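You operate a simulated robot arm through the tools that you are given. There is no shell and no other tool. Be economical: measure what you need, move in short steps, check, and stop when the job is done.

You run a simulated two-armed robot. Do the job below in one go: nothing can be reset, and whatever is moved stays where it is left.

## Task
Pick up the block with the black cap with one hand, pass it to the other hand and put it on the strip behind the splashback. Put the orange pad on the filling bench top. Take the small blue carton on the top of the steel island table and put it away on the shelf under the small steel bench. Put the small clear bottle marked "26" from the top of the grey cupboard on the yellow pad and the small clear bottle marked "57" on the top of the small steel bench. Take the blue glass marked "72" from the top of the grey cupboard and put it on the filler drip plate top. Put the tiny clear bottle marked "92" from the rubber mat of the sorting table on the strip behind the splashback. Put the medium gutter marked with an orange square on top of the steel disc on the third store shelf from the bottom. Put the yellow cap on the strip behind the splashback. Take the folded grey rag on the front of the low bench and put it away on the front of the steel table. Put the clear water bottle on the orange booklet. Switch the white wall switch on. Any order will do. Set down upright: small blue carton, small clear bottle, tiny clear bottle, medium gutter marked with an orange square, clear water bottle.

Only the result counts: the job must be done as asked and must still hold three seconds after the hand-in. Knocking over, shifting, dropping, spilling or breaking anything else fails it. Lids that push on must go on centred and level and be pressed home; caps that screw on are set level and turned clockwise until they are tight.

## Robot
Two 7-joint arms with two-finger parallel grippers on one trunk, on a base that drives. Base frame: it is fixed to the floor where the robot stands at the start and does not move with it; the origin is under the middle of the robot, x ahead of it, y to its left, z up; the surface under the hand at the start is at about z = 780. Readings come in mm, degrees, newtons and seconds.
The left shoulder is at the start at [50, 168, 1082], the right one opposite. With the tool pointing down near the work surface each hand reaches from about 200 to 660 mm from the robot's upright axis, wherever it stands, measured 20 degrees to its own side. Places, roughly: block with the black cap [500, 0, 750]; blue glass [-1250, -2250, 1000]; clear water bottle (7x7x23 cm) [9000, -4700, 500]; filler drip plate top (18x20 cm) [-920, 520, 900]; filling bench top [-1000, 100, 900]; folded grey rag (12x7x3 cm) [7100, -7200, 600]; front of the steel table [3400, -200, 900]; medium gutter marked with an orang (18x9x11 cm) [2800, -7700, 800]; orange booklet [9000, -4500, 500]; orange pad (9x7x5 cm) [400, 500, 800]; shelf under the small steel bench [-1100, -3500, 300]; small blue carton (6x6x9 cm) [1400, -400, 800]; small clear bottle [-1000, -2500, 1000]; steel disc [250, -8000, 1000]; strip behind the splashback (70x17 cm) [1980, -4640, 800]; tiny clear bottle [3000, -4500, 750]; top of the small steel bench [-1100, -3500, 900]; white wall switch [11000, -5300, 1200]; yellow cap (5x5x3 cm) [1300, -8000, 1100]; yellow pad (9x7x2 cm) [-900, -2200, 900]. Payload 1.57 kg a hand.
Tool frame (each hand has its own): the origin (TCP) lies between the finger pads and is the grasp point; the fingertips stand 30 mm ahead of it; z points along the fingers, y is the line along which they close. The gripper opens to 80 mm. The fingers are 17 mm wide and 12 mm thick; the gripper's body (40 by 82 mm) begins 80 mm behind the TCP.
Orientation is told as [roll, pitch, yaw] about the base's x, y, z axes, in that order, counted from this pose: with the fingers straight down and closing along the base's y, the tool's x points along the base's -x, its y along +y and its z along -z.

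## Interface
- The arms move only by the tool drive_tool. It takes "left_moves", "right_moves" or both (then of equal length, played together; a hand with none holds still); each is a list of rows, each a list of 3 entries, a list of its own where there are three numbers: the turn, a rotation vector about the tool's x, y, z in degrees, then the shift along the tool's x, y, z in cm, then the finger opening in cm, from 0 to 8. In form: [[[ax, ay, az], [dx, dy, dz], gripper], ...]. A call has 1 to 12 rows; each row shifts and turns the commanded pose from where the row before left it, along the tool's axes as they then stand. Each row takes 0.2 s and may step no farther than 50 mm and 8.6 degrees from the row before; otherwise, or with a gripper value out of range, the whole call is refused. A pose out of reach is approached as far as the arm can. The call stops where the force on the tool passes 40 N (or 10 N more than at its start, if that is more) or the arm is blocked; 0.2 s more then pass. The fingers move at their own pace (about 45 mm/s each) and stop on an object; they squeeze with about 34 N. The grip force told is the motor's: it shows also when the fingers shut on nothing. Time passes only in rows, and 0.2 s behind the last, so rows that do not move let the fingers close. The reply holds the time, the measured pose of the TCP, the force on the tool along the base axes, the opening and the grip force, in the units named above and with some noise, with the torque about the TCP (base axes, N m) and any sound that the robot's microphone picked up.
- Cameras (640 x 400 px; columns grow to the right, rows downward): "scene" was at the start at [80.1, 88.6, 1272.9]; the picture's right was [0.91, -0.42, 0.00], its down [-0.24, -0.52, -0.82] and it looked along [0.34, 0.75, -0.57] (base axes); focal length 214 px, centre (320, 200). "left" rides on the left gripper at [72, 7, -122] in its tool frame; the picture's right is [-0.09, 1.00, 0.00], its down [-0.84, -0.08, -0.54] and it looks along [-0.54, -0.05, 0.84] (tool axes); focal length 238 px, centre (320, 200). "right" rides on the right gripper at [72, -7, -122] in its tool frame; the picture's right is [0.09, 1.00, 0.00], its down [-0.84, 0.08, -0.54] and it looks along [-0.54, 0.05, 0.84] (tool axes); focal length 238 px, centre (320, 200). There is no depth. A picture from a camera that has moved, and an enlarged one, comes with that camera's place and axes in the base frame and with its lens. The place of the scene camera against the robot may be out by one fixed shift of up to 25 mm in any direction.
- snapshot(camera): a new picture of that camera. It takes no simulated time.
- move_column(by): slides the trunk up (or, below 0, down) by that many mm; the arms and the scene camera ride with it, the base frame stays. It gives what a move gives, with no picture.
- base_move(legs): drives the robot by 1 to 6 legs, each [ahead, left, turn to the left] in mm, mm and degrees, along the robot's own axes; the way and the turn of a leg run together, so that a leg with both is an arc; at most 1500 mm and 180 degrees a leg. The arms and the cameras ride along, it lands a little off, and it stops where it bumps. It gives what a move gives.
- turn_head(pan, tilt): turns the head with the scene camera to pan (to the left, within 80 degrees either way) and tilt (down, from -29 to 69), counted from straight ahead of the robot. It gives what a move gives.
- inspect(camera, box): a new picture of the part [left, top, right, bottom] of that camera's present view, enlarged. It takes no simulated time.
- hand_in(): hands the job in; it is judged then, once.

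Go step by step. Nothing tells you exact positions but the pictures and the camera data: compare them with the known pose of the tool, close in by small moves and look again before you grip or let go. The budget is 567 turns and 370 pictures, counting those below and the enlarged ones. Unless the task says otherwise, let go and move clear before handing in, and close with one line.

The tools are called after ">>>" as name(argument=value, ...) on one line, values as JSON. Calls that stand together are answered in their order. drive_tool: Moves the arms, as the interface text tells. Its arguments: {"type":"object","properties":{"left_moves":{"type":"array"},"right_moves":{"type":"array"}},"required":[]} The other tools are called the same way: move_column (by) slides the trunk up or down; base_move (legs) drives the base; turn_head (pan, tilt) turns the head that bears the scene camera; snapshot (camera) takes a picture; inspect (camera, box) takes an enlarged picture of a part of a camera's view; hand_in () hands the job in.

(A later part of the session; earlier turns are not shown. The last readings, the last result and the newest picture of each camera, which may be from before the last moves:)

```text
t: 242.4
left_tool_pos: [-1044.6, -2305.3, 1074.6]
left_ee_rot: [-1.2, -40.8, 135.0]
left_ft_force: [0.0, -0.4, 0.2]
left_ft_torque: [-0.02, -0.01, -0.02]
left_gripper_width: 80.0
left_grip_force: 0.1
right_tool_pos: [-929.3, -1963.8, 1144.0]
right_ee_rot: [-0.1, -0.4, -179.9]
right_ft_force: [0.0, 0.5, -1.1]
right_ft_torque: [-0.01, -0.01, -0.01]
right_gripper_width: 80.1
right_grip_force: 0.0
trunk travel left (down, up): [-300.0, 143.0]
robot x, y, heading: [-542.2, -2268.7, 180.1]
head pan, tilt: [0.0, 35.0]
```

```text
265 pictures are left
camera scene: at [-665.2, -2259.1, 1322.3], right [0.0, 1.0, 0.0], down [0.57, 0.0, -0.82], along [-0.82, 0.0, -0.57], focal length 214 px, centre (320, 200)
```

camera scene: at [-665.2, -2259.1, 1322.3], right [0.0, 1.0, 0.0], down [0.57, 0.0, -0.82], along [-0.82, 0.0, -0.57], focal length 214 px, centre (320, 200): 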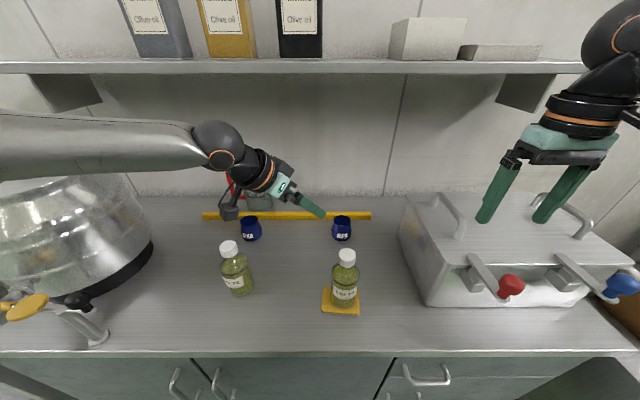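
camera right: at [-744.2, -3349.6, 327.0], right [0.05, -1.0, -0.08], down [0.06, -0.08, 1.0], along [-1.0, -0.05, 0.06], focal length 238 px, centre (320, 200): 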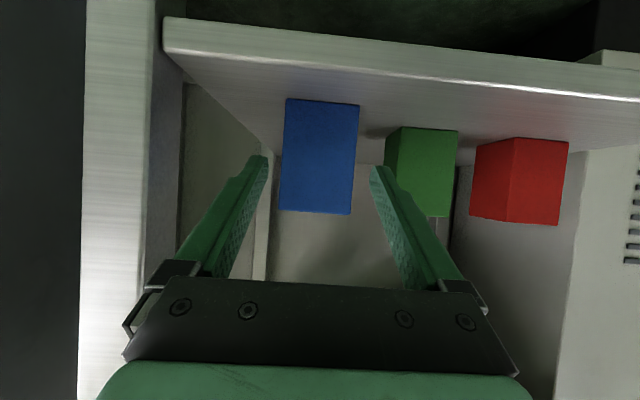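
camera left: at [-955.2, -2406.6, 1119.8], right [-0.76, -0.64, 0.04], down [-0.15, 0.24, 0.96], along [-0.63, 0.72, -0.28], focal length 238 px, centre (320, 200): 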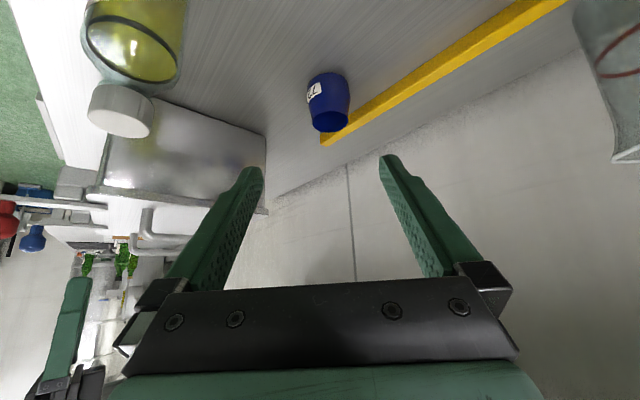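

The glass is dead ahead. I advance 20 cm with a 12 mm side correction and check.

>>> drive_tool(left_moves=[[[0, 0, 0], [0, 0.4, 4], 8], [[0, 0, 0], [0, 0.4, 4], 8], [[0, 0, 0], [0, 0.4, 4], 8], [[0, 0, 0], [0, 0, 4], 8], [[0, 0, 0], [0, 0, 2], 8]])

>>> snapshot(camera="left")

>>> snapshot(camera="scene")

```text
t: 243.6
left_tool_pos: [-1071.7, -2323.9, 968.8]
left_ee_rot: [-1.2, -40.7, 134.7]
left_ft_force: [-0.5, 0.7, -0.3]
left_ft_torque: [-0.09, -0.04, -0.03]
left_gripper_width: 80.1
left_grip_force: 0.0
left hand out of reach, approached as far as the arm can: row 1, 2, 3, 4, 5
right_tool_pos: [-929.3, -1962.8, 1144.4]
right_ee_rot: [0.0, -0.7, -179.9]
right_ft_force: [0.1, -0.6, -0.2]
right_ft_torque: [-0.01, -0.03, 0.01]
right_gripper_width: 80.4
right_grip_force: 0.0
trunk travel left (down, up): [-300.0, 143.0]
robot x, y, heading: [-538.3, -2270.6, 179.6]
head pan, tilt: [0.0, 35.0]
```

```text
264 pictures are left
camera left: at [-984.0, -2424.7, 1012.8], right [-0.76, -0.64, 0.05], down [-0.15, 0.24, 0.96], along [-0.63, 0.73, -0.28], focal length 238 px, centre (320, 200)
```

left: 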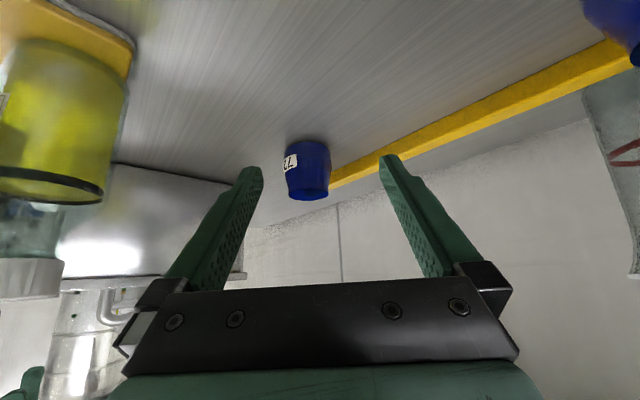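

```text
263 pictures are left
camera scene: at [-664.0, -2258.8, 1322.5], right [0.0, 1.0, 0.0], down [0.57, 0.0, -0.82], along [-0.82, 0.0, -0.57], focal length 214 px, centre (320, 200)
```

scene: 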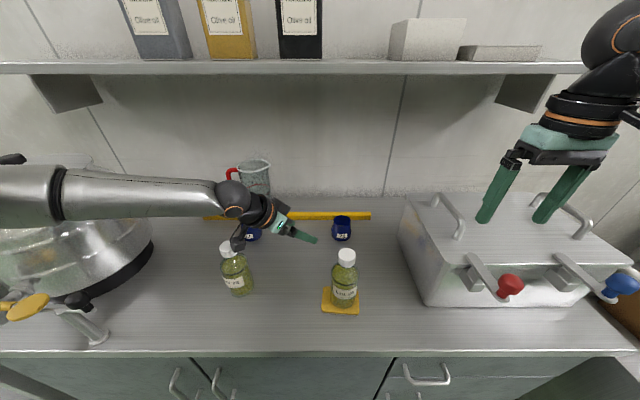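

The arm is at its limit and its camera hovers near bottle 72. I retreat upward and shift the base 150 mm right and 40 mm ahead.

>>> drive_tool(left_moves=[[[0, 0, 0], [0, 0, -4.5], 8], [[0, 0, 0], [0, 0, -4.5], 8]])

>>> base_move(legs=[[0, -150, 0.3], [40, 0, 0]])

>>> snapshot(camera="left")

>>> snapshot(camera="scene")

```text
t: 244.2
left_tool_pos: [-1029.7, -2366.3, 1036.5]
left_ee_rot: [-1.1, -40.7, 134.8]
left_ft_force: [0.0, 0.3, 0.3]
left_ft_torque: [0.0, 0.02, 0.02]
left_gripper_width: 80.3
left_grip_force: 0.0
right_tool_pos: [-928.9, -1962.9, 1145.2]
right_ee_rot: [0.0, -0.6, -179.8]
right_ft_force: [-0.5, 0.0, -0.3]
right_ft_torque: [-0.02, 0.0, -0.01]
right_gripper_width: 80.0
right_grip_force: 0.1
trunk travel left (down, up): [-300.0, 143.0]
robot x, y, heading: [-538.2, -2267.6, 179.5]
head pan, tilt: [0.0, 35.0]
```

```text
t: 246.6
left_tool_pos: [-1035.4, -2216.2, 1037.3]
left_ee_rot: [-1.2, -40.8, 135.0]
left_ft_force: [0.8, 0.5, 0.1]
left_ft_torque: [-0.03, 0.0, 0.01]
left_gripper_width: 79.8
left_grip_force: 0.1
right_tool_pos: [-936.2, -1813.6, 1146.5]
right_ee_rot: [0.0, -0.6, -179.9]
right_ft_force: [-0.1, 1.1, 0.0]
right_ft_torque: [0.0, 0.01, 0.02]
right_gripper_width: 80.0
right_grip_force: 0.1
trunk travel left (down, up): [-300.0, 143.0]
robot x, y, heading: [-545.5, -2119.2, -180.0]
head pan, tilt: [0.0, 35.0]
stopped in leg 2: the robot was blocked; the commanded pose is now the measured one
```

```text
262 pictures are left
camera left: at [-947.5, -2318.3, 1081.6], right [-0.76, -0.65, 0.05], down [-0.15, 0.24, 0.96], along [-0.63, 0.72, -0.28], focal length 238 px, centre (320, 200)
```

left: 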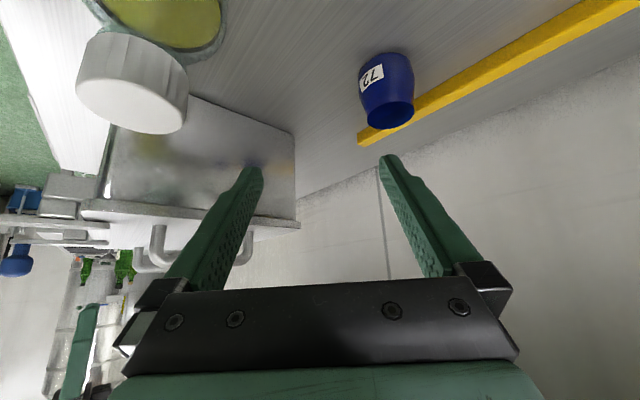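

```text
261 pictures are left
camera scene: at [-669.5, -2109.4, 1322.6], right [0.0, 1.0, 0.0], down [0.57, 0.0, -0.82], along [-0.82, 0.0, -0.57], focal length 214 px, centre (320, 200)
```

scene: 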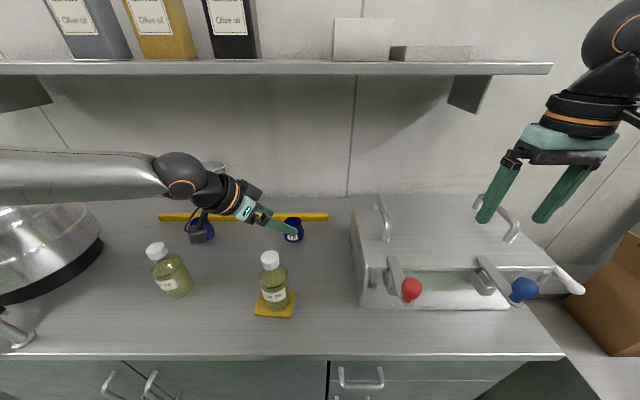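

The base is as close as it gets. The inward reach is what limits the left arm, so I rise, shift the base 110 mm more to the right, and swing the hand back to the glass's approach line.

>>> drive_tool(left_moves=[[[0, 0, 0], [0, 0, -4.9], 8]])

>>> base_move(legs=[[-5, 0, 0], [0, -110, 0]])

>>> drive_tool(left_moves=[[[0, 0, 0], [1.9, 3.8, 0.5], 8], [[0, 0, 0], [1.9, 3.8, 0.5], 8], [[0, 0, 0], [1.9, 3.8, 0.5], 8], [[0, 0, 0], [1.9, 3.8, 0.5], 8]])

>>> snapshot(camera="left")

>>> snapshot(camera="scene")

```text
t: 247.0
left_tool_pos: [-1010.2, -2240.6, 1074.7]
left_ee_rot: [-1.1, -40.8, 134.9]
left_ft_force: [0.2, 0.4, -0.2]
left_ft_torque: [0.02, 0.03, 0.02]
left_gripper_width: 79.8
left_grip_force: 0.0
right_tool_pos: [-935.0, -1815.9, 1146.4]
right_ee_rot: [0.0, -0.7, -179.7]
right_ft_force: [0.7, 0.0, -0.5]
right_ft_torque: [0.01, -0.01, -0.03]
right_gripper_width: 80.2
right_grip_force: 0.2
trunk travel left (down, up): [-300.0, 143.0]
robot x, y, heading: [-545.3, -2118.1, -180.0]
head pan, tilt: [0.0, 35.0]
```

```text
t: 248.9
left_tool_pos: [-1007.9, -2130.9, 1074.8]
left_ee_rot: [-1.2, -40.8, 135.0]
left_ft_force: [-0.5, -0.4, -0.4]
left_ft_torque: [-0.03, 0.01, -0.01]
left_gripper_width: 80.2
left_grip_force: 0.0
right_tool_pos: [-930.2, -1703.2, 1144.9]
right_ee_rot: [-0.1, -0.7, -179.9]
right_ft_force: [0.8, -0.5, -0.4]
right_ft_torque: [0.02, 0.02, 0.01]
right_gripper_width: 80.2
right_grip_force: 0.1
trunk travel left (down, up): [-300.0, 143.0]
robot x, y, heading: [-536.8, -2007.7, 179.9]
head pan, tilt: [0.0, 35.0]
```

```text
t: 249.9
left_tool_pos: [-1083.6, -2267.8, 1005.3]
left_ee_rot: [-1.2, -40.8, 134.9]
left_ft_force: [0.4, 0.0, -0.3]
left_ft_torque: [0.0, 0.01, -0.02]
left_gripper_width: 79.9
left_grip_force: 0.0
right_tool_pos: [-930.2, -1703.3, 1145.2]
right_ee_rot: [0.0, -0.5, -179.9]
right_ft_force: [-0.7, 1.0, 0.3]
right_ft_torque: [-0.02, -0.02, 0.01]
right_gripper_width: 80.3
right_grip_force: 0.0
trunk travel left (down, up): [-300.0, 143.0]
robot x, y, heading: [-538.2, -2008.9, 180.1]
head pan, tilt: [0.0, 35.0]
```

```text
260 pictures are left
camera left: at [-997.2, -2368.3, 1050.4], right [-0.76, -0.64, 0.04], down [-0.15, 0.24, 0.96], along [-0.63, 0.72, -0.28], focal length 238 px, centre (320, 200)
```

left: 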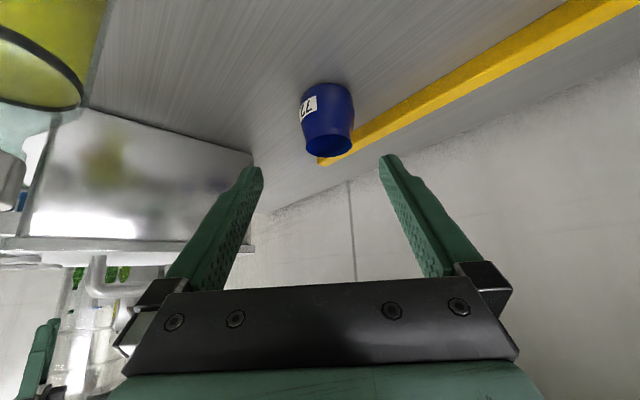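

```text
259 pictures are left
camera scene: at [-665.5, -1999.6, 1322.5], right [0.0, 1.0, 0.0], down [0.57, 0.0, -0.82], along [-0.82, 0.0, -0.57], focal length 214 px, centre (320, 200)
```

scene: 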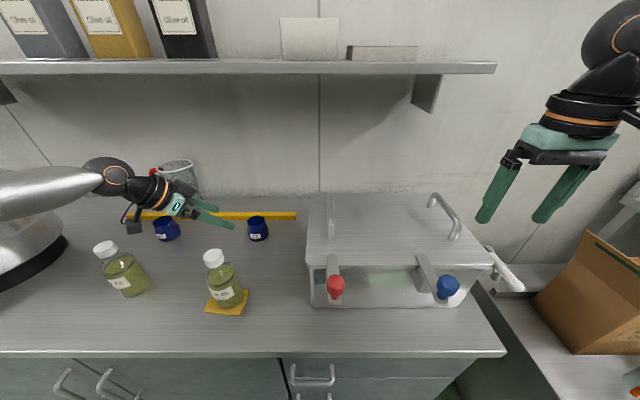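

>>> drive_tool(left_moves=[[[0, 0, 0], [0, 0.4, 4], 8], [[0, 0, 0], [0, 0.4, 4], 8], [[0, 0, 0], [0, 0.1, 3], 8]])

>>> snapshot(camera="left")

```text
t: 250.8
left_tool_pos: [-1138.2, -2222.4, 921.1]
left_ee_rot: [-1.1, -40.8, 135.1]
left_ft_force: [0.4, -0.1, 0.4]
left_ft_torque: [0.03, 0.04, -0.02]
left_gripper_width: 80.0
left_grip_force: 0.1
right_tool_pos: [-930.9, -1702.9, 1144.7]
right_ee_rot: [0.0, -0.5, -179.9]
right_ft_force: [-0.3, -1.3, -0.4]
right_ft_torque: [0.02, 0.05, -0.02]
right_gripper_width: 79.9
right_grip_force: 0.0
trunk travel left (down, up): [-300.0, 143.0]
robot x, y, heading: [-538.5, -2008.2, 180.0]
head pan, tilt: [0.0, 35.0]
```

```text
258 pictures are left
camera left: at [-1050.6, -2323.1, 966.5], right [-0.76, -0.65, 0.05], down [-0.15, 0.24, 0.96], along [-0.63, 0.72, -0.28], focal length 238 px, centre (320, 200)
```

left: 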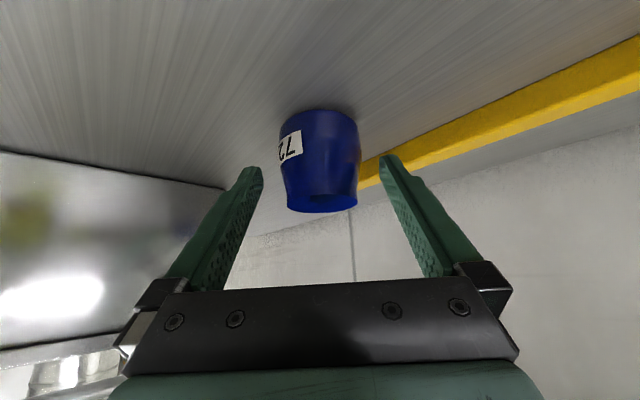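

>>> drive_tool(left_moves=[[[0, 0, 0], [0, 0.1, 2], 8], [[0, 0, 0], [0, 0, 1.8], 8]])

>>> snapshot(camera="left")

```text
t: 251.3
left_tool_pos: [-1145.7, -2206.9, 902.3]
left_ee_rot: [-0.9, -40.6, 134.9]
left_ft_force: [-0.8, -0.3, -0.3]
left_ft_torque: [-0.01, 0.04, -0.03]
left_gripper_width: 80.1
left_grip_force: 0.0
left hand out of reach, approached as far as the arm can: row 2
right_tool_pos: [-931.2, -1703.9, 1145.2]
right_ee_rot: [0.0, -0.7, -179.8]
right_ft_force: [-0.8, 0.4, 0.6]
right_ft_torque: [-0.03, 0.0, 0.0]
right_gripper_width: 79.8
right_grip_force: 0.1
trunk travel left (down, up): [-300.0, 143.0]
robot x, y, heading: [-538.5, -2009.0, 179.9]
head pan, tilt: [0.0, 35.0]
```

```text
257 pictures are left
camera left: at [-1057.2, -2308.4, 947.7], right [-0.76, -0.65, 0.05], down [-0.15, 0.25, 0.96], along [-0.63, 0.72, -0.28], focal length 238 px, centre (320, 200)
```

left: 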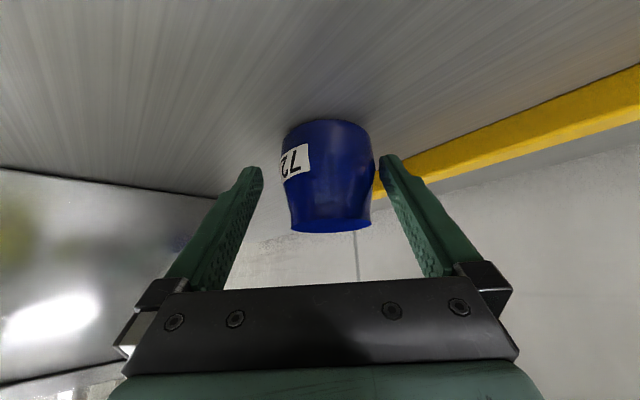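

>>> base_move(legs=[[5, -8, 0]])

>>> move_column(by=-10)

>>> snapshot(camera="left")

```text
t: 252.1
left_tool_pos: [-1145.8, -2207.7, 902.2]
left_ee_rot: [-0.9, -40.7, 134.9]
left_ft_force: [-0.5, 0.2, 0.3]
left_ft_torque: [0.04, -0.02, -0.02]
left_gripper_width: 79.8
left_grip_force: 0.1
right_tool_pos: [-930.6, -1702.4, 1145.9]
right_ee_rot: [-0.1, -0.6, -179.7]
right_ft_force: [0.1, 0.2, 0.0]
right_ft_torque: [0.0, -0.01, 0.02]
right_gripper_width: 79.8
right_grip_force: 0.1
trunk travel left (down, up): [-300.0, 143.0]
robot x, y, heading: [-538.0, -2009.3, -180.0]
head pan, tilt: [0.0, 35.0]
stopped in leg 1: the robot was blocked; the commanded pose is now the measured one
```

```text
t: 252.6
left_tool_pos: [-1145.4, -2208.0, 893.2]
left_ee_rot: [-0.9, -40.7, 135.0]
left_ft_force: [0.2, 0.7, -0.2]
left_ft_torque: [0.03, -0.02, -0.03]
left_gripper_width: 79.9
left_grip_force: 0.1
right_tool_pos: [-930.1, -1703.9, 1136.0]
right_ee_rot: [0.1, -0.6, -179.8]
right_ft_force: [-1.1, 0.6, -1.0]
right_ft_torque: [0.0, 0.0, 0.01]
right_gripper_width: 80.1
right_grip_force: 0.0
trunk travel left (down, up): [-290.0, 153.0]
robot x, y, heading: [-540.9, -2004.6, -180.0]
head pan, tilt: [0.0, 35.0]
```

```text
256 pictures are left
camera left: at [-1056.7, -2308.2, 937.8], right [-0.76, -0.65, 0.05], down [-0.15, 0.25, 0.96], along [-0.63, 0.72, -0.28], focal length 238 px, centre (320, 200)
```

left: 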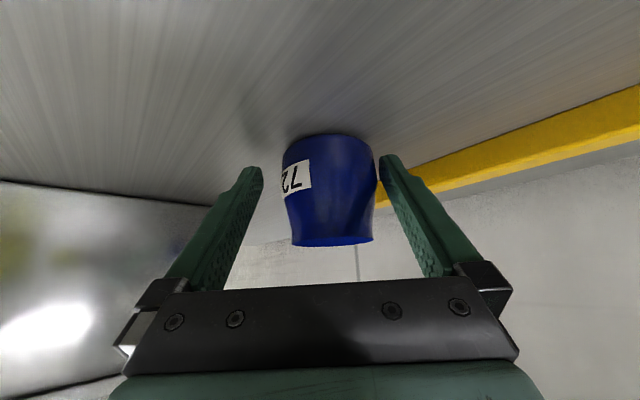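

>>> drive_tool(left_moves=[[[0, 0, 0], [0, 0.7, 0], 8], [[0, 0, 0], [0, 0, 1], 8], [[0, 0, 0], [0, 0, 0.5], 8]])

>>> snapshot(camera="left")

```text
t: 253.4
left_tool_pos: [-1144.3, -2207.2, 891.3]
left_ee_rot: [-0.7, -40.6, 134.9]
left_ft_force: [0.0, -0.4, -0.1]
left_ft_torque: [0.02, -0.03, 0.0]
left_gripper_width: 80.1
left_grip_force: 0.0
left hand out of reach, approached as far as the arm can: row 1, 2, 3
right_tool_pos: [-930.8, -1702.9, 1134.9]
right_ee_rot: [0.0, -0.6, -179.8]
right_ft_force: [0.7, 0.0, -0.3]
right_ft_torque: [0.01, -0.02, 0.01]
right_gripper_width: 79.8
right_grip_force: 0.0
trunk travel left (down, up): [-290.0, 153.0]
robot x, y, heading: [-541.0, -2006.0, -180.0]
head pan, tilt: [0.0, 35.0]
```

```text
255 pictures are left
camera left: at [-1056.3, -2307.2, 936.7], right [-0.76, -0.65, 0.05], down [-0.15, 0.25, 0.96], along [-0.63, 0.72, -0.29], focal length 238 px, centre (320, 200)
```

left: 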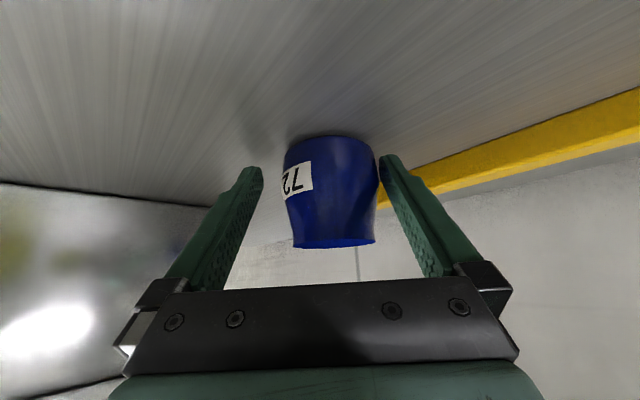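

The grasp point is now at the glass's middle, only 6 mm off centre. I close gently.

>>> drive_tool(left_moves=[[[0, 0, 0], [0, 0, 0], 7.2], [[0, 0, 0], [0, 0, 0], 6.6], [[0, 0, 0], [0, 0, 0], 5], [[0, 0, 0], [0, 0, 0], 4], [[0, 0, 0], [0, 0, 0], 3], [[0, 0, 0], [0, 0, 0], 3]])

>>> move_column(by=60)

>>> snapshot(camera="left")

```text
t: 254.8
left_tool_pos: [-1144.1, -2206.7, 891.4]
left_ee_rot: [-0.8, -40.7, 134.9]
left_ft_force: [0.2, -0.7, 0.3]
left_ft_torque: [0.0, -0.02, -0.02]
left_gripper_width: 59.2
left_grip_force: 33.5
right_tool_pos: [-930.9, -1702.6, 1135.5]
right_ee_rot: [0.0, -0.7, -179.8]
right_ft_force: [-0.3, 0.0, -1.2]
right_ft_torque: [0.03, 0.02, 0.0]
right_gripper_width: 80.1
right_grip_force: 0.0
trunk travel left (down, up): [-290.0, 153.0]
robot x, y, heading: [-540.2, -2007.8, -180.0]
head pan, tilt: [0.0, 35.0]
```

```text
t: 255.8
left_tool_pos: [-1145.5, -2206.6, 951.1]
left_ee_rot: [-0.8, -40.6, 134.9]
left_ft_force: [-0.1, -0.1, -0.7]
left_ft_torque: [-0.03, 0.0, -0.02]
left_gripper_width: 59.0
left_grip_force: 34.1
right_tool_pos: [-931.4, -1702.7, 1195.0]
right_ee_rot: [0.0, -0.6, -179.8]
right_ft_force: [-0.4, 1.1, -0.9]
right_ft_torque: [-0.01, -0.03, 0.0]
right_gripper_width: 80.0
right_grip_force: 0.1
trunk travel left (down, up): [-350.0, 93.0]
robot x, y, heading: [-538.5, -2008.7, -180.0]
head pan, tilt: [0.0, 35.0]
```

```text
254 pictures are left
camera left: at [-1056.4, -2307.1, 996.5], right [-0.76, -0.65, 0.05], down [-0.15, 0.25, 0.96], along [-0.63, 0.72, -0.29], focal length 238 px, centre (320, 200)
```

left: 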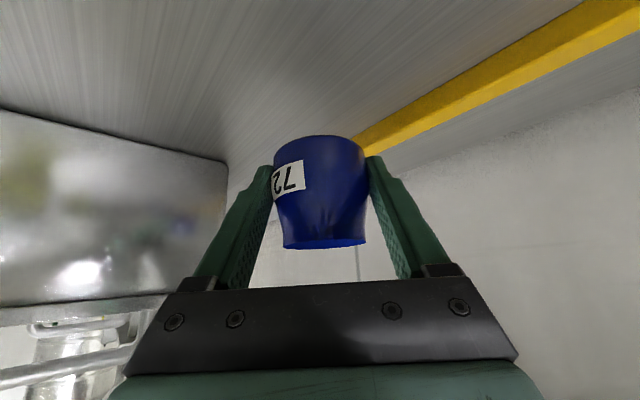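

Glass 72 is in hand. I raise it, retreat along the approach line, and back away.

>>> move_column(by=85)

>>> drive_tool(left_moves=[[[0, 0, 0], [0, 0, -4], 3], [[0, 0, 0], [0, 0, -4], 3], [[0, 0, 0], [0, 0, -4], 3]])

>>> base_move(legs=[[-470, 0, 0]])

>>> snapshot(camera="scene")

```text
t: 257.1
left_tool_pos: [-1143.7, -2206.6, 1036.3]
left_ee_rot: [-0.8, -40.5, 134.9]
left_ft_force: [0.1, 0.3, -1.2]
left_ft_torque: [0.0, -0.03, 0.0]
left_gripper_width: 58.9
left_grip_force: 34.4
right_tool_pos: [-931.9, -1702.9, 1280.9]
right_ee_rot: [0.1, -0.6, -179.8]
right_ft_force: [-0.2, 0.1, -0.4]
right_ft_torque: [0.0, 0.0, 0.01]
right_gripper_width: 79.9
right_grip_force: 0.0
trunk travel left (down, up): [-435.0, 8.0]
robot x, y, heading: [-537.7, -2003.7, -179.8]
head pan, tilt: [0.0, 35.0]
```

```text
t: 257.9
left_tool_pos: [-1089.5, -2262.1, 1127.9]
left_ee_rot: [-0.8, -40.8, 134.9]
left_ft_force: [1.0, 0.3, -0.3]
left_ft_torque: [0.0, -0.01, -0.01]
left_gripper_width: 59.0
left_grip_force: 33.4
right_tool_pos: [-930.1, -1703.2, 1281.1]
right_ee_rot: [0.0, -0.7, -179.8]
right_ft_force: [-0.1, -0.1, 0.5]
right_ft_torque: [0.03, 0.08, 0.01]
right_gripper_width: 79.8
right_grip_force: 0.1
trunk travel left (down, up): [-435.0, 8.0]
robot x, y, heading: [-534.8, -2010.4, -180.0]
head pan, tilt: [0.0, 35.0]
```

```text
t: 260.6
left_tool_pos: [-627.8, -2264.4, 1128.3]
left_ee_rot: [-0.7, -40.6, 135.1]
left_ft_force: [-0.1, 0.0, -0.7]
left_ft_torque: [0.01, 0.02, 0.0]
left_gripper_width: 58.9
left_grip_force: 34.3
right_tool_pos: [-471.3, -1702.9, 1280.1]
right_ee_rot: [0.1, -0.6, -179.6]
right_ft_force: [-0.3, -0.5, 0.2]
right_ft_torque: [0.02, 0.01, 0.01]
right_gripper_width: 80.3
right_grip_force: 0.0
trunk travel left (down, up): [-435.0, 8.0]
robot x, y, heading: [-76.1, -2005.0, -179.9]
head pan, tilt: [0.0, 35.0]
```

```text
253 pictures are left
camera scene: at [-203.8, -1998.1, 1457.5], right [0.0, 1.0, 0.0], down [0.57, 0.0, -0.82], along [-0.82, 0.0, -0.57], focal length 214 px, centre (320, 200)
```

scene: 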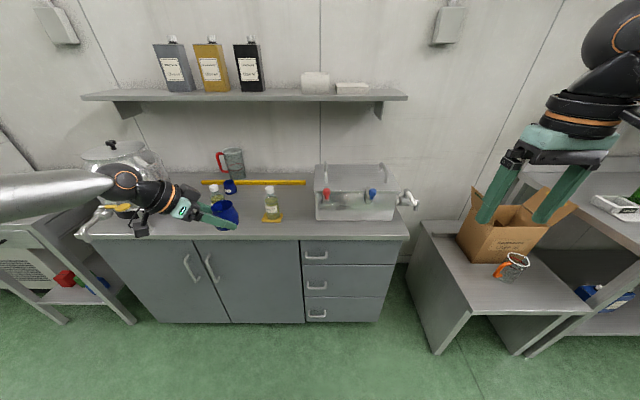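

Now I drive along the aisle to the filling bench, keeping the glass high.

>>> base_move(legs=[[0, -1400, 0], [0, -1270, 0]])

>>> snapshot(camera="scene")

```text
t: 283.5
left_tool_pos: [-620.1, 344.6, 1126.6]
left_ee_rot: [-0.9, -40.5, 135.0]
left_ft_force: [0.0, -0.5, -0.9]
left_ft_torque: [-0.03, -0.03, 0.01]
left_gripper_width: 59.0
left_grip_force: 33.9
right_tool_pos: [-463.2, 904.4, 1279.8]
right_ee_rot: [0.0, -0.6, -179.6]
right_ft_force: [0.3, 0.1, -0.5]
right_ft_torque: [0.0, 0.01, 0.0]
right_gripper_width: 80.2
right_grip_force: 0.1
trunk travel left (down, up): [-435.0, 8.0]
robot x, y, heading: [-75.9, 600.9, -179.5]
head pan, tilt: [0.0, 35.0]
```

```text
252 pictures are left
camera scene: at [-196.3, 610.7, 1457.5], right [0.0, 1.0, 0.0], down [0.57, 0.0, -0.82], along [-0.82, 0.0, -0.57], focal length 214 px, centre (320, 200)
```

scene: 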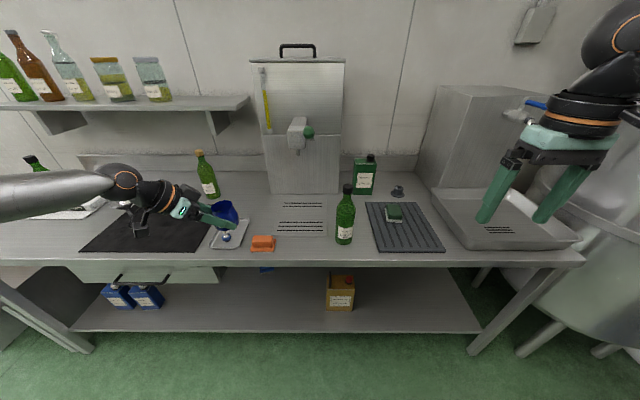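

The drip plate spans about x -800 to -1000, y 409 to 605. I line up with it, then drive in.

>>> base_move(legs=[[0, -150, 0], [255, 0, 0]])

>>> snapshot(camera="scene")

>>> snapshot(camera="left")

```text
t: 286.9
left_tool_pos: [-880.5, 495.2, 1126.3]
left_ee_rot: [-0.9, -40.6, 135.2]
left_ft_force: [-0.1, 0.4, -1.0]
left_ft_torque: [0.04, -0.01, 0.01]
left_gripper_width: 58.9
left_grip_force: 34.7
right_tool_pos: [-724.2, 1055.6, 1279.8]
right_ee_rot: [0.1, -0.7, -179.5]
right_ft_force: [0.5, 0.0, -0.6]
right_ft_torque: [0.01, -0.01, 0.0]
right_gripper_width: 80.1
right_grip_force: 0.1
trunk travel left (down, up): [-435.0, 8.0]
robot x, y, heading: [-327.1, 758.0, -179.9]
head pan, tilt: [0.0, 35.0]
```

```text
251 pictures are left
camera scene: at [-456.2, 760.9, 1457.4], right [0.0, 1.0, 0.0], down [0.57, 0.0, -0.82], along [-0.82, 0.0, -0.57], focal length 214 px, centre (320, 200)
```

scene: 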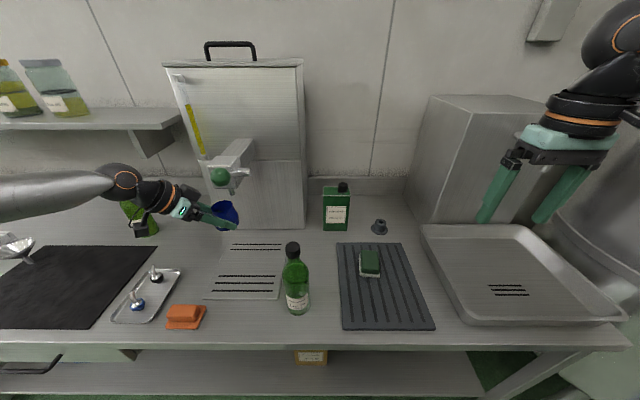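

```text
250 pictures are left
camera left: at [-790.7, 395.2, 1172.1], right [-0.76, -0.65, 0.05], down [-0.15, 0.25, 0.96], along [-0.63, 0.72, -0.29], focal length 238 px, centre (320, 200)
```

left: 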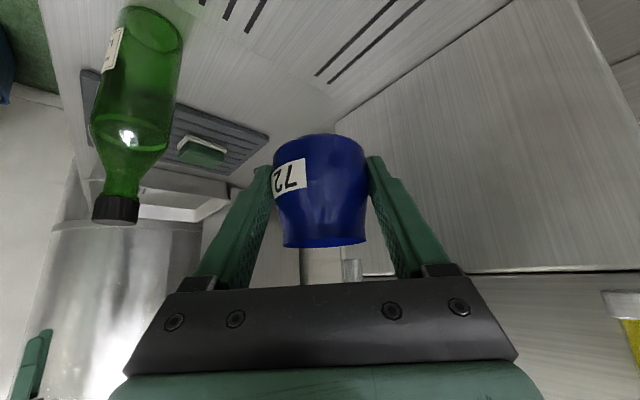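

>>> move_column(by=-165)

>>> snapshot(camera="left")

>>> snapshot(camera="scene")

```text
t: 288.8
left_tool_pos: [-879.4, 496.7, 962.5]
left_ee_rot: [-0.9, -40.6, 135.2]
left_ft_force: [-0.1, 0.9, -0.7]
left_ft_torque: [-0.02, -0.03, 0.03]
left_gripper_width: 58.6
left_grip_force: 33.9
right_tool_pos: [-722.5, 1055.4, 1115.0]
right_ee_rot: [-0.1, -0.7, -179.6]
right_ft_force: [0.3, 0.4, 0.4]
right_ft_torque: [0.04, 0.01, -0.01]
right_gripper_width: 80.0
right_grip_force: 0.1
trunk travel left (down, up): [-270.0, 173.0]
robot x, y, heading: [-332.1, 753.3, -179.8]
head pan, tilt: [0.0, 35.0]
```

```text
249 pictures are left
camera left: at [-790.1, 395.2, 1007.5], right [-0.76, -0.65, 0.05], down [-0.15, 0.25, 0.96], along [-0.63, 0.72, -0.29], focal length 238 px, centre (320, 200)
```

left: 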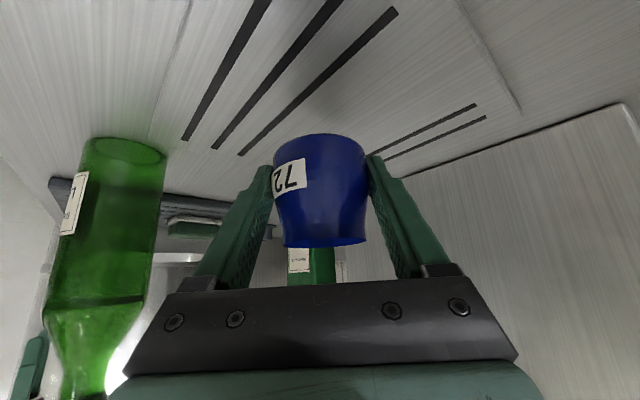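

```text
248 pictures are left
camera scene: at [-455.4, 760.9, 1292.5], right [0.0, 1.0, 0.0], down [0.57, 0.0, -0.82], along [-0.82, 0.0, -0.57], focal length 214 px, centre (320, 200)
```

scene: 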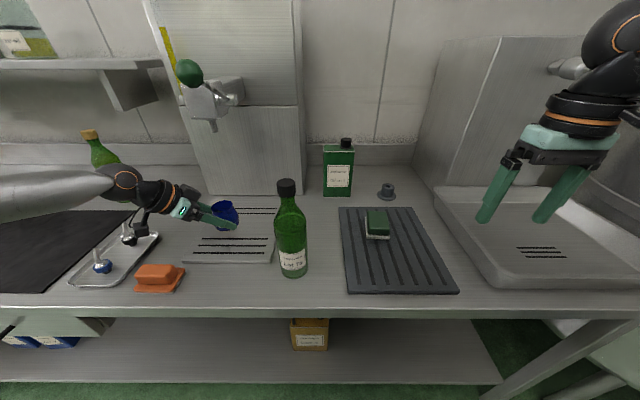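

>>> base_move(legs=[[18, -8, 0]])

>>> move_column(by=-28)

>>> move_column(by=-8)

>>> snapshot(camera="left")

```text
t: 289.6
left_tool_pos: [-898.7, 503.2, 961.1]
left_ee_rot: [-0.9, -40.6, 135.2]
left_ft_force: [0.3, 0.5, -0.9]
left_ft_torque: [0.02, -0.01, -0.02]
left_gripper_width: 58.9
left_grip_force: 34.2
right_tool_pos: [-740.7, 1063.2, 1114.4]
right_ee_rot: [0.0, -0.7, -179.6]
right_ft_force: [0.0, 0.5, -0.6]
right_ft_torque: [-0.01, -0.02, -0.02]
right_gripper_width: 80.2
right_grip_force: 0.0
trunk travel left (down, up): [-270.0, 173.0]
robot x, y, heading: [-348.8, 761.5, -180.0]
head pan, tilt: [0.0, 35.0]
```

```text
t: 290.3
left_tool_pos: [-897.8, 504.3, 934.3]
left_ee_rot: [-0.8, -40.6, 135.2]
left_ft_force: [0.2, 0.2, -1.3]
left_ft_torque: [0.0, -0.01, 0.0]
left_gripper_width: 58.8
left_grip_force: 33.7
right_tool_pos: [-739.6, 1065.1, 1087.3]
right_ee_rot: [0.0, -0.7, -179.5]
right_ft_force: [-0.2, 1.0, 0.3]
right_ft_torque: [-0.01, -0.03, 0.03]
right_gripper_width: 80.0
right_grip_force: 0.1
trunk travel left (down, up): [-242.0, 201.0]
robot x, y, heading: [-347.4, 762.2, -179.9]
head pan, tilt: [0.0, 35.0]
```

```text
t: 290.9
left_tool_pos: [-897.0, 503.4, 925.6]
left_ee_rot: [-0.9, -40.6, 135.3]
left_ft_force: [-0.4, -0.2, -0.6]
left_ft_torque: [-0.05, 0.0, 0.03]
left_gripper_width: 58.7
left_grip_force: 34.6
right_tool_pos: [-740.1, 1062.5, 1078.2]
right_ee_rot: [0.0, -0.6, -179.7]
right_ft_force: [0.4, -0.3, -0.2]
right_ft_torque: [-0.01, 0.03, 0.01]
right_gripper_width: 79.9
right_grip_force: 0.1
trunk travel left (down, up): [-234.0, 209.0]
robot x, y, heading: [-348.8, 757.9, -179.8]
head pan, tilt: [0.0, 35.0]
```

```text
247 pictures are left
camera left: at [-807.9, 403.1, 971.4], right [-0.76, -0.65, 0.05], down [-0.15, 0.25, 0.96], along [-0.63, 0.72, -0.29], focal length 238 px, centre (320, 200)
```

left: 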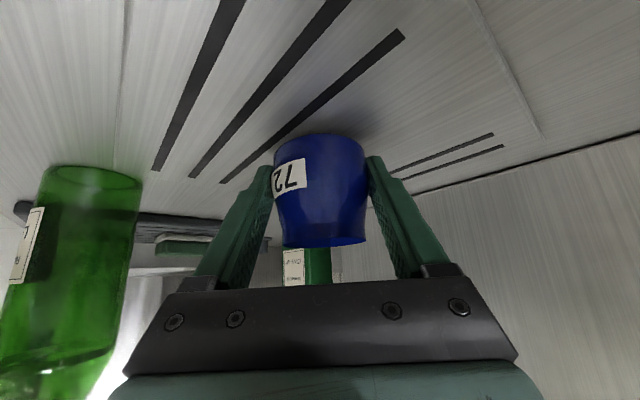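

>>> move_column(by=-5)

>>> move_column(by=-5)

```text
t: 291.4
left_tool_pos: [-897.4, 503.9, 924.1]
left_ee_rot: [-0.5, -41.0, 135.0]
left_ft_force: [1.3, -2.0, 10.1]
left_ft_torque: [-0.16, 0.13, 0.07]
left_gripper_width: 58.6
left_grip_force: 34.2
right_tool_pos: [-738.9, 1063.3, 1075.5]
right_ee_rot: [0.0, -0.6, -179.6]
right_ft_force: [-0.1, 0.3, -0.3]
right_ft_torque: [-0.02, 0.0, -0.01]
right_gripper_width: 79.9
right_grip_force: 0.1
trunk travel left (down, up): [-229.0, 214.0]
robot x, y, heading: [-347.6, 759.2, -179.8]
head pan, tilt: [0.0, 35.0]
```

```text
t: 292.0
left_tool_pos: [-896.9, 504.0, 923.0]
left_ee_rot: [-0.2, -41.4, 134.9]
left_ft_force: [2.2, -5.7, 28.5]
left_ft_torque: [-0.07, 0.18, 0.13]
left_gripper_width: 58.8
left_grip_force: 33.6
right_tool_pos: [-738.8, 1063.4, 1071.1]
right_ee_rot: [0.0, -0.8, -179.6]
right_ft_force: [0.1, 0.5, 0.1]
right_ft_torque: [0.0, 0.01, -0.01]
right_gripper_width: 79.7
right_grip_force: 0.1
trunk travel left (down, up): [-224.0, 219.0]
robot x, y, heading: [-346.8, 760.5, -179.8]
head pan, tilt: [0.0, 35.0]
```

Contact. I relieve, release, and back out along the fingers.

>>> move_column(by=5)

>>> drive_tool(left_moves=[[[0, 0, 0], [0, 0, 0], 6.5], [[0, 0, 0], [0, 0, 0], 8], [[0, 0, 0], [0, 0, 0], 8], [[0, 0, 0], [0, 0, -3], 8], [[0, 0, 0], [0, 0, -4], 8], [[0, 0, 0], [0, 0, -4], 8]])

>>> snapshot(camera="left")

```text
t: 292.5
left_tool_pos: [-898.2, 504.1, 924.0]
left_ee_rot: [-0.5, -40.9, 134.9]
left_ft_force: [-5.7, -1.8, 15.0]
left_ft_torque: [0.06, 0.71, 0.1]
left_gripper_width: 58.9
left_grip_force: 34.1
right_tool_pos: [-739.5, 1064.4, 1074.3]
right_ee_rot: [0.0, -0.7, -179.7]
right_ft_force: [0.1, 0.5, -0.3]
right_ft_torque: [0.0, -0.01, -0.03]
right_gripper_width: 80.1
right_grip_force: 0.0
trunk travel left (down, up): [-229.0, 214.0]
robot x, y, heading: [-347.3, 763.7, -180.0]
head pan, tilt: [0.0, 35.0]
```

```text
t: 293.9
left_tool_pos: [-846.2, 451.2, 1002.9]
left_ee_rot: [-1.0, -40.6, 135.1]
left_ft_force: [0.1, 0.3, 0.3]
left_ft_torque: [0.03, 0.01, 0.0]
left_gripper_width: 79.9
left_grip_force: 0.0
right_tool_pos: [-740.1, 1062.3, 1073.5]
right_ee_rot: [-0.1, -0.6, -179.5]
right_ft_force: [0.6, 0.7, 0.3]
right_ft_torque: [0.03, -0.02, -0.01]
right_gripper_width: 80.0
right_grip_force: 0.0
trunk travel left (down, up): [-229.0, 214.0]
robot x, y, heading: [-351.3, 759.3, -179.8]
head pan, tilt: [0.0, 35.0]
```

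```text
246 pictures are left
camera left: at [-756.8, 350.7, 1048.1], right [-0.76, -0.65, 0.05], down [-0.15, 0.25, 0.96], along [-0.63, 0.72, -0.29], focal length 238 px, centre (320, 200)
```

left: 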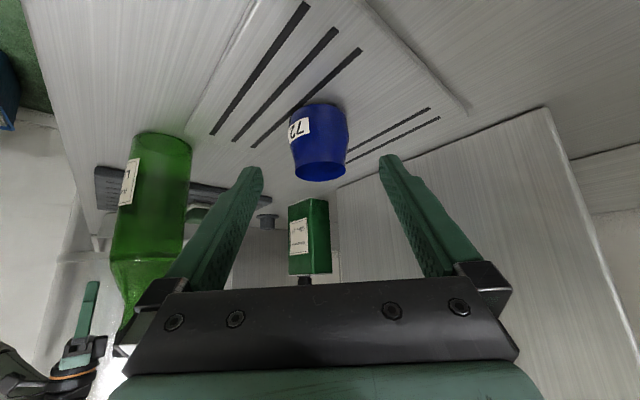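

Glass 72 sits on the drip plate. I raise up, back off, straighten the left hand, and turn to the sorting table for the block.

>>> move_column(by=110)

>>> base_move(legs=[[-290, 0, 0], [0, 700, 0]])

>>> drive_tool(left_moves=[[[-4.9, 0, -5.7], [0, 0, 0], 8], [[-4.9, 0, -5.7], [0, 0, 0], 8], [[-4.9, 0, -5.7], [0, 0, 0], 8], [[-4.9, 0, -5.7], [0, 0, 0], 8], [[-4.9, 0, -5.7], [0, 0, 0], 8], [[-4.9, 0, -5.7], [0, 0, 0], 8], [[0, 8, 0], [0, 0, 0], 8], [[0, 8, 0], [0, 0, 0], 8], [[0, 8, 0], [0, 0, 0], 8], [[0, 8, 0], [0, 0, 0], 8], [[0, 8, 0], [0, 0, 0], 8]])

>>> base_move(legs=[[0, 0, 90], [0, 0, 90]])

>>> turn_head(pan=0, tilt=40)

>>> snapshot(camera="scene")

```text
t: 295.4
left_tool_pos: [-847.0, 451.6, 1112.2]
left_ee_rot: [-0.9, -40.7, 135.2]
left_ft_force: [-0.1, 0.1, 0.8]
left_ft_torque: [-0.01, 0.02, -0.03]
left_gripper_width: 80.0
left_grip_force: 0.0
right_tool_pos: [-740.4, 1062.3, 1184.5]
right_ee_rot: [0.0, -0.7, -179.5]
right_ft_force: [0.1, 0.1, 0.5]
right_ft_torque: [0.01, 0.01, 0.0]
right_gripper_width: 80.1
right_grip_force: 0.1
trunk travel left (down, up): [-339.0, 104.0]
robot x, y, heading: [-348.1, 765.6, -179.9]
head pan, tilt: [0.0, 35.0]
```

```text
t: 303.4
left_tool_pos: [-565.2, -228.7, 1113.5]
left_ee_rot: [-0.8, -40.6, 134.0]
left_ft_force: [0.5, -0.7, -0.7]
left_ft_torque: [-0.02, 0.0, -0.02]
left_gripper_width: 80.0
left_grip_force: 0.1
right_tool_pos: [-448.2, 381.1, 1183.3]
right_ee_rot: [0.0, -0.6, 179.4]
right_ft_force: [0.8, -0.4, -0.4]
right_ft_torque: [0.02, -0.03, 0.05]
right_gripper_width: 80.0
right_grip_force: 0.1
trunk travel left (down, up): [-339.0, 104.0]
robot x, y, heading: [-62.0, 71.7, 179.2]
head pan, tilt: [0.0, 35.0]
```

```text
t: 305.9
left_tool_pos: [-563.7, -228.1, 1112.9]
left_ee_rot: [-0.5, -0.1, 178.5]
left_ft_force: [0.9, -0.7, -0.9]
left_ft_torque: [0.02, -0.04, -0.05]
left_gripper_width: 80.1
left_grip_force: 0.0
right_tool_pos: [-448.6, 380.8, 1184.2]
right_ee_rot: [0.0, -0.5, 179.3]
right_ft_force: [0.2, 0.4, 0.2]
right_ft_torque: [0.01, -0.03, -0.01]
right_gripper_width: 80.0
right_grip_force: 0.0
trunk travel left (down, up): [-339.0, 104.0]
robot x, y, heading: [-60.3, 74.1, 178.8]
head pan, tilt: [0.0, 35.0]
```

```text
t: 314.0
left_tool_pos: [427.9, 395.0, 1113.5]
left_ee_rot: [-0.5, -0.2, 1.3]
left_ft_force: [0.1, 0.5, -0.9]
left_ft_torque: [-0.02, 0.0, -0.01]
left_gripper_width: 80.2
left_grip_force: 0.1
right_tool_pos: [338.8, -219.5, 1184.7]
right_ee_rot: [0.0, -0.6, 2.0]
right_ft_force: [-0.6, 0.0, 0.5]
right_ft_torque: [-0.01, 0.02, 0.0]
right_gripper_width: 80.4
right_grip_force: 0.0
trunk travel left (down, up): [-339.0, 104.0]
robot x, y, heading: [-62.0, 71.4, 2.0]
head pan, tilt: [0.0, 35.0]
```

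```text
t: 314.7
left_tool_pos: [427.7, 395.4, 1112.7]
left_ee_rot: [-0.4, -0.3, 1.3]
left_ft_force: [0.4, -0.1, 0.8]
left_ft_torque: [0.02, 0.0, -0.03]
left_gripper_width: 79.8
left_grip_force: 0.0
right_tool_pos: [338.5, -219.6, 1183.8]
right_ee_rot: [-0.1, -0.6, 1.9]
right_ft_force: [0.2, 0.5, 0.0]
right_ft_torque: [0.01, -0.03, 0.04]
right_gripper_width: 80.0
right_grip_force: 0.1
trunk travel left (down, up): [-339.0, 104.0]
robot x, y, heading: [-60.9, 73.7, 1.9]
head pan, tilt: [0.0, 40.0]
```

```text
245 pictures are left
camera scene: at [66.5, 84.3, 1354.0], right [0.03, -1.0, 0.0], down [-0.64, -0.02, -0.77], along [0.77, 0.02, -0.64], focal length 214 px, centre (320, 200)
```

scene: 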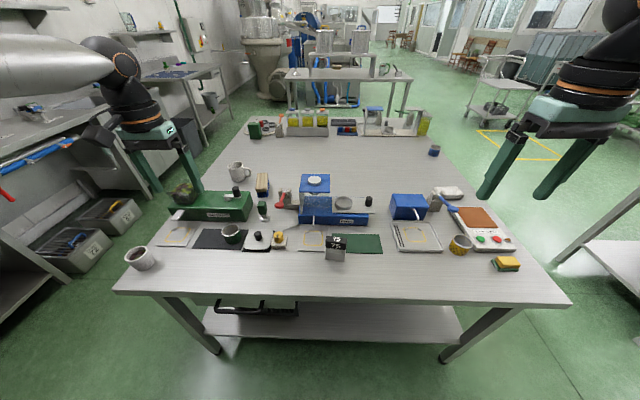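

Facing the sorting table again, I move closer so the right hand can take block 75.

>>> base_move(legs=[[105, 60, -1.9]])

>>> drive_tool(right_moves=[[[0, 0, 0], [-1, 3, 4], 8], [[0, 0, 0], [-1, 3, 4], 8], [[0, 0, 0], [-1, 3, 3], 8], [[0, 0, 0], [-1, 3, 3], 8], [[0, 0, 0], [0, 3, 0], 8]])

>>> snapshot(camera="right")

>>> snapshot(camera="scene")

```text
t: 315.9
left_tool_pos: [540.8, 444.2, 1112.9]
left_ee_rot: [-0.4, -0.2, -0.4]
left_ft_force: [0.3, 0.0, 0.3]
left_ft_torque: [-0.01, 0.02, 0.01]
left_gripper_width: 79.8
left_grip_force: 0.0
right_tool_pos: [432.1, -169.3, 1184.5]
right_ee_rot: [0.1, -0.5, 0.2]
right_ft_force: [-0.1, -0.3, -0.1]
right_ft_torque: [-0.01, 0.01, 0.03]
right_gripper_width: 79.9
right_grip_force: 0.1
trunk travel left (down, up): [-339.0, 104.0]
robot x, y, heading: [41.1, 135.4, 0.2]
head pan, tilt: [0.0, 40.0]
```

```text
refused: row 1 steps farther than a row can; nothing moved
```

```text
244 pictures are left
camera right: at [360.5, -174.8, 1304.3], right [-0.1, 1.0, 0.0], down [0.83, 0.08, 0.55], along [0.55, 0.05, -0.84], focal length 238 px, centre (320, 200)
```

right: 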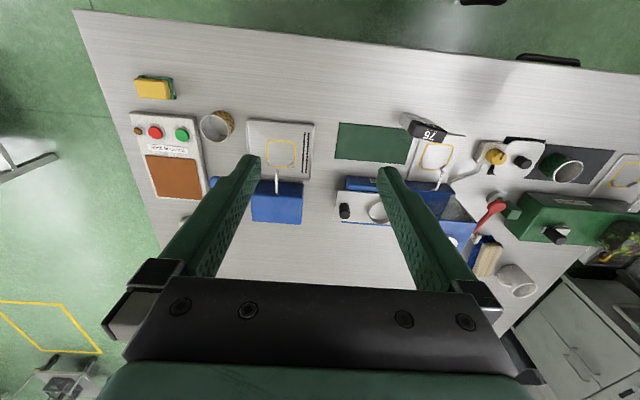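

```text
243 pictures are left
camera scene: at [170.0, 143.8, 1353.8], right [0.0, -1.0, 0.0], down [-0.64, 0.0, -0.77], along [0.77, 0.0, -0.64], focal length 214 px, centre (320, 200)
```

scene: 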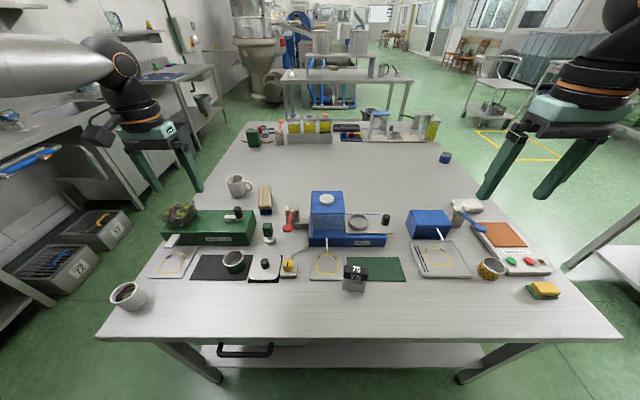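

>>> drive_tool(right_moves=[[[0, 0, 0], [-0.8, 3.5, 2.3], 8], [[0, 0, 0], [-0.8, 3.5, 2.3], 8], [[0, 0, 0], [-0.8, 3.5, 2.3], 8], [[0, 0, 0], [-0.8, 3.5, 2.3], 8], [[0, 0, 0], [-0.8, 3.5, 2.3], 8], [[0, 0, 0], [-0.8, 3.5, 2.3], 8]])

>>> snapshot(camera="right")

>>> inspect(camera="scene", box=[300, 230, 420, 310])

```text
t: 317.3
left_tool_pos: [538.7, 444.7, 1113.1]
left_ee_rot: [-0.5, -0.1, -0.4]
left_ft_force: [0.2, 0.1, -0.7]
left_ft_torque: [0.02, 0.02, 0.01]
left_gripper_width: 80.1
left_grip_force: 0.1
right_tool_pos: [483.1, 42.7, 1046.1]
right_ee_rot: [0.0, -0.7, 0.1]
right_ft_force: [-0.8, 0.4, -0.1]
right_ft_torque: [0.01, 0.0, 0.0]
right_gripper_width: 80.2
right_grip_force: 0.0
trunk travel left (down, up): [-339.0, 104.0]
robot x, y, heading: [37.5, 135.5, 0.0]
head pan, tilt: [0.0, 40.0]
```

```text
242 pictures are left
camera right: at [411.7, 35.8, 1167.1], right [-0.1, 1.0, 0.0], down [0.83, 0.08, 0.55], along [0.55, 0.05, -0.83], focal length 238 px, centre (320, 200)
```

right: 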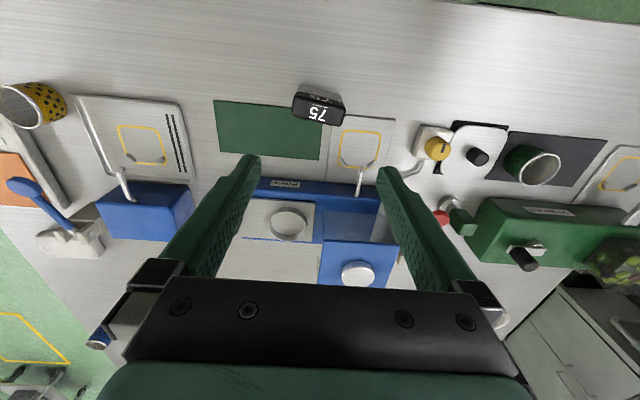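

```text
5.00 times, centred on (360, 270) of scene
camera zoom: at [169.4, 144.0, 1353.9], right [0.0, -1.0, 0.0], down [-0.64, 0.0, -0.77], along [0.77, 0.0, -0.64], focal length 1072 px, centre (120, -150)
```

zoom: 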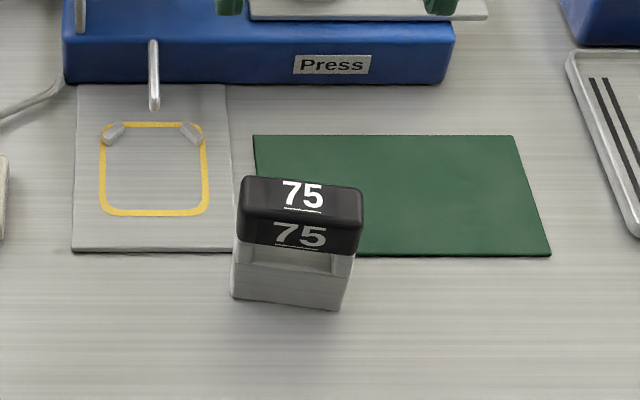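

The block is a stamp about 59 mm wide and 30 mm deep, turned about 14°. The right hand will grip its upper part across the short side; the left will then take its lower part horizontally. I turn the right hand and descend partway.

>>> drive_tool(right_moves=[[[0, 0, -7.6], [0, 0, 1.1], 8], [[0, 0, -7.6], [0, 0, 1.1], 8], [[0, 0, -7.6], [0, 0, 1.1], 8], [[0, 0, -7.6], [0, 0, 1.1], 8], [[0, 0, -7.6], [0, 0, 1.1], 8], [[0, 0, -7.6], [0, 0, 1.1], 8], [[0, 0, -7.6], [0, 0, 1.1], 8], [[0, 0, -7.6], [0, 0, 1.1], 8], [[0, 0, -7.6], [0, 0, 1.1], 8], [[0, 0, -7.6], [0, 0, 1.1], 8]])

>>> snapshot(camera="right")

```text
t: 319.5
left_tool_pos: [539.5, 443.3, 1113.2]
left_ee_rot: [-0.5, -0.3, -0.4]
left_ft_force: [-0.3, -0.8, -0.2]
left_ft_torque: [0.0, -0.03, -0.01]
left_gripper_width: 80.1
left_grip_force: 0.0
right_tool_pos: [482.6, 41.3, 935.8]
right_ee_rot: [-0.7, -0.2, 76.4]
right_ft_force: [-0.4, 0.6, 0.0]
right_ft_torque: [0.01, 0.0, 0.01]
right_gripper_width: 80.2
right_grip_force: 0.1
trunk travel left (down, up): [-339.0, 104.0]
robot x, y, heading: [38.9, 135.9, 0.1]
head pan, tilt: [0.0, 40.0]
```

```text
240 pictures are left
camera right: at [470.9, -29.8, 1056.4], right [-0.99, 0.14, -0.01], down [0.12, 0.83, 0.54], along [0.09, 0.54, -0.84], focal length 238 px, centre (320, 200)
```

right: 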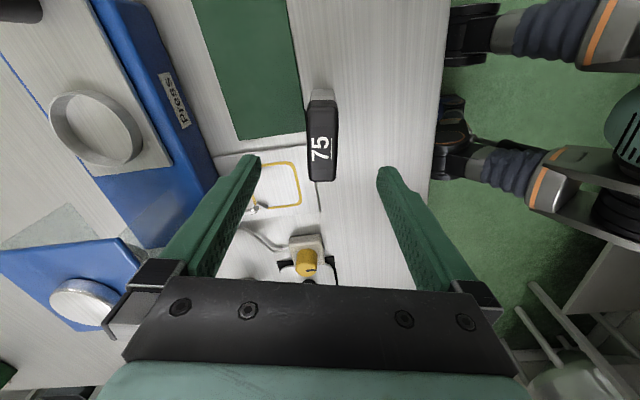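

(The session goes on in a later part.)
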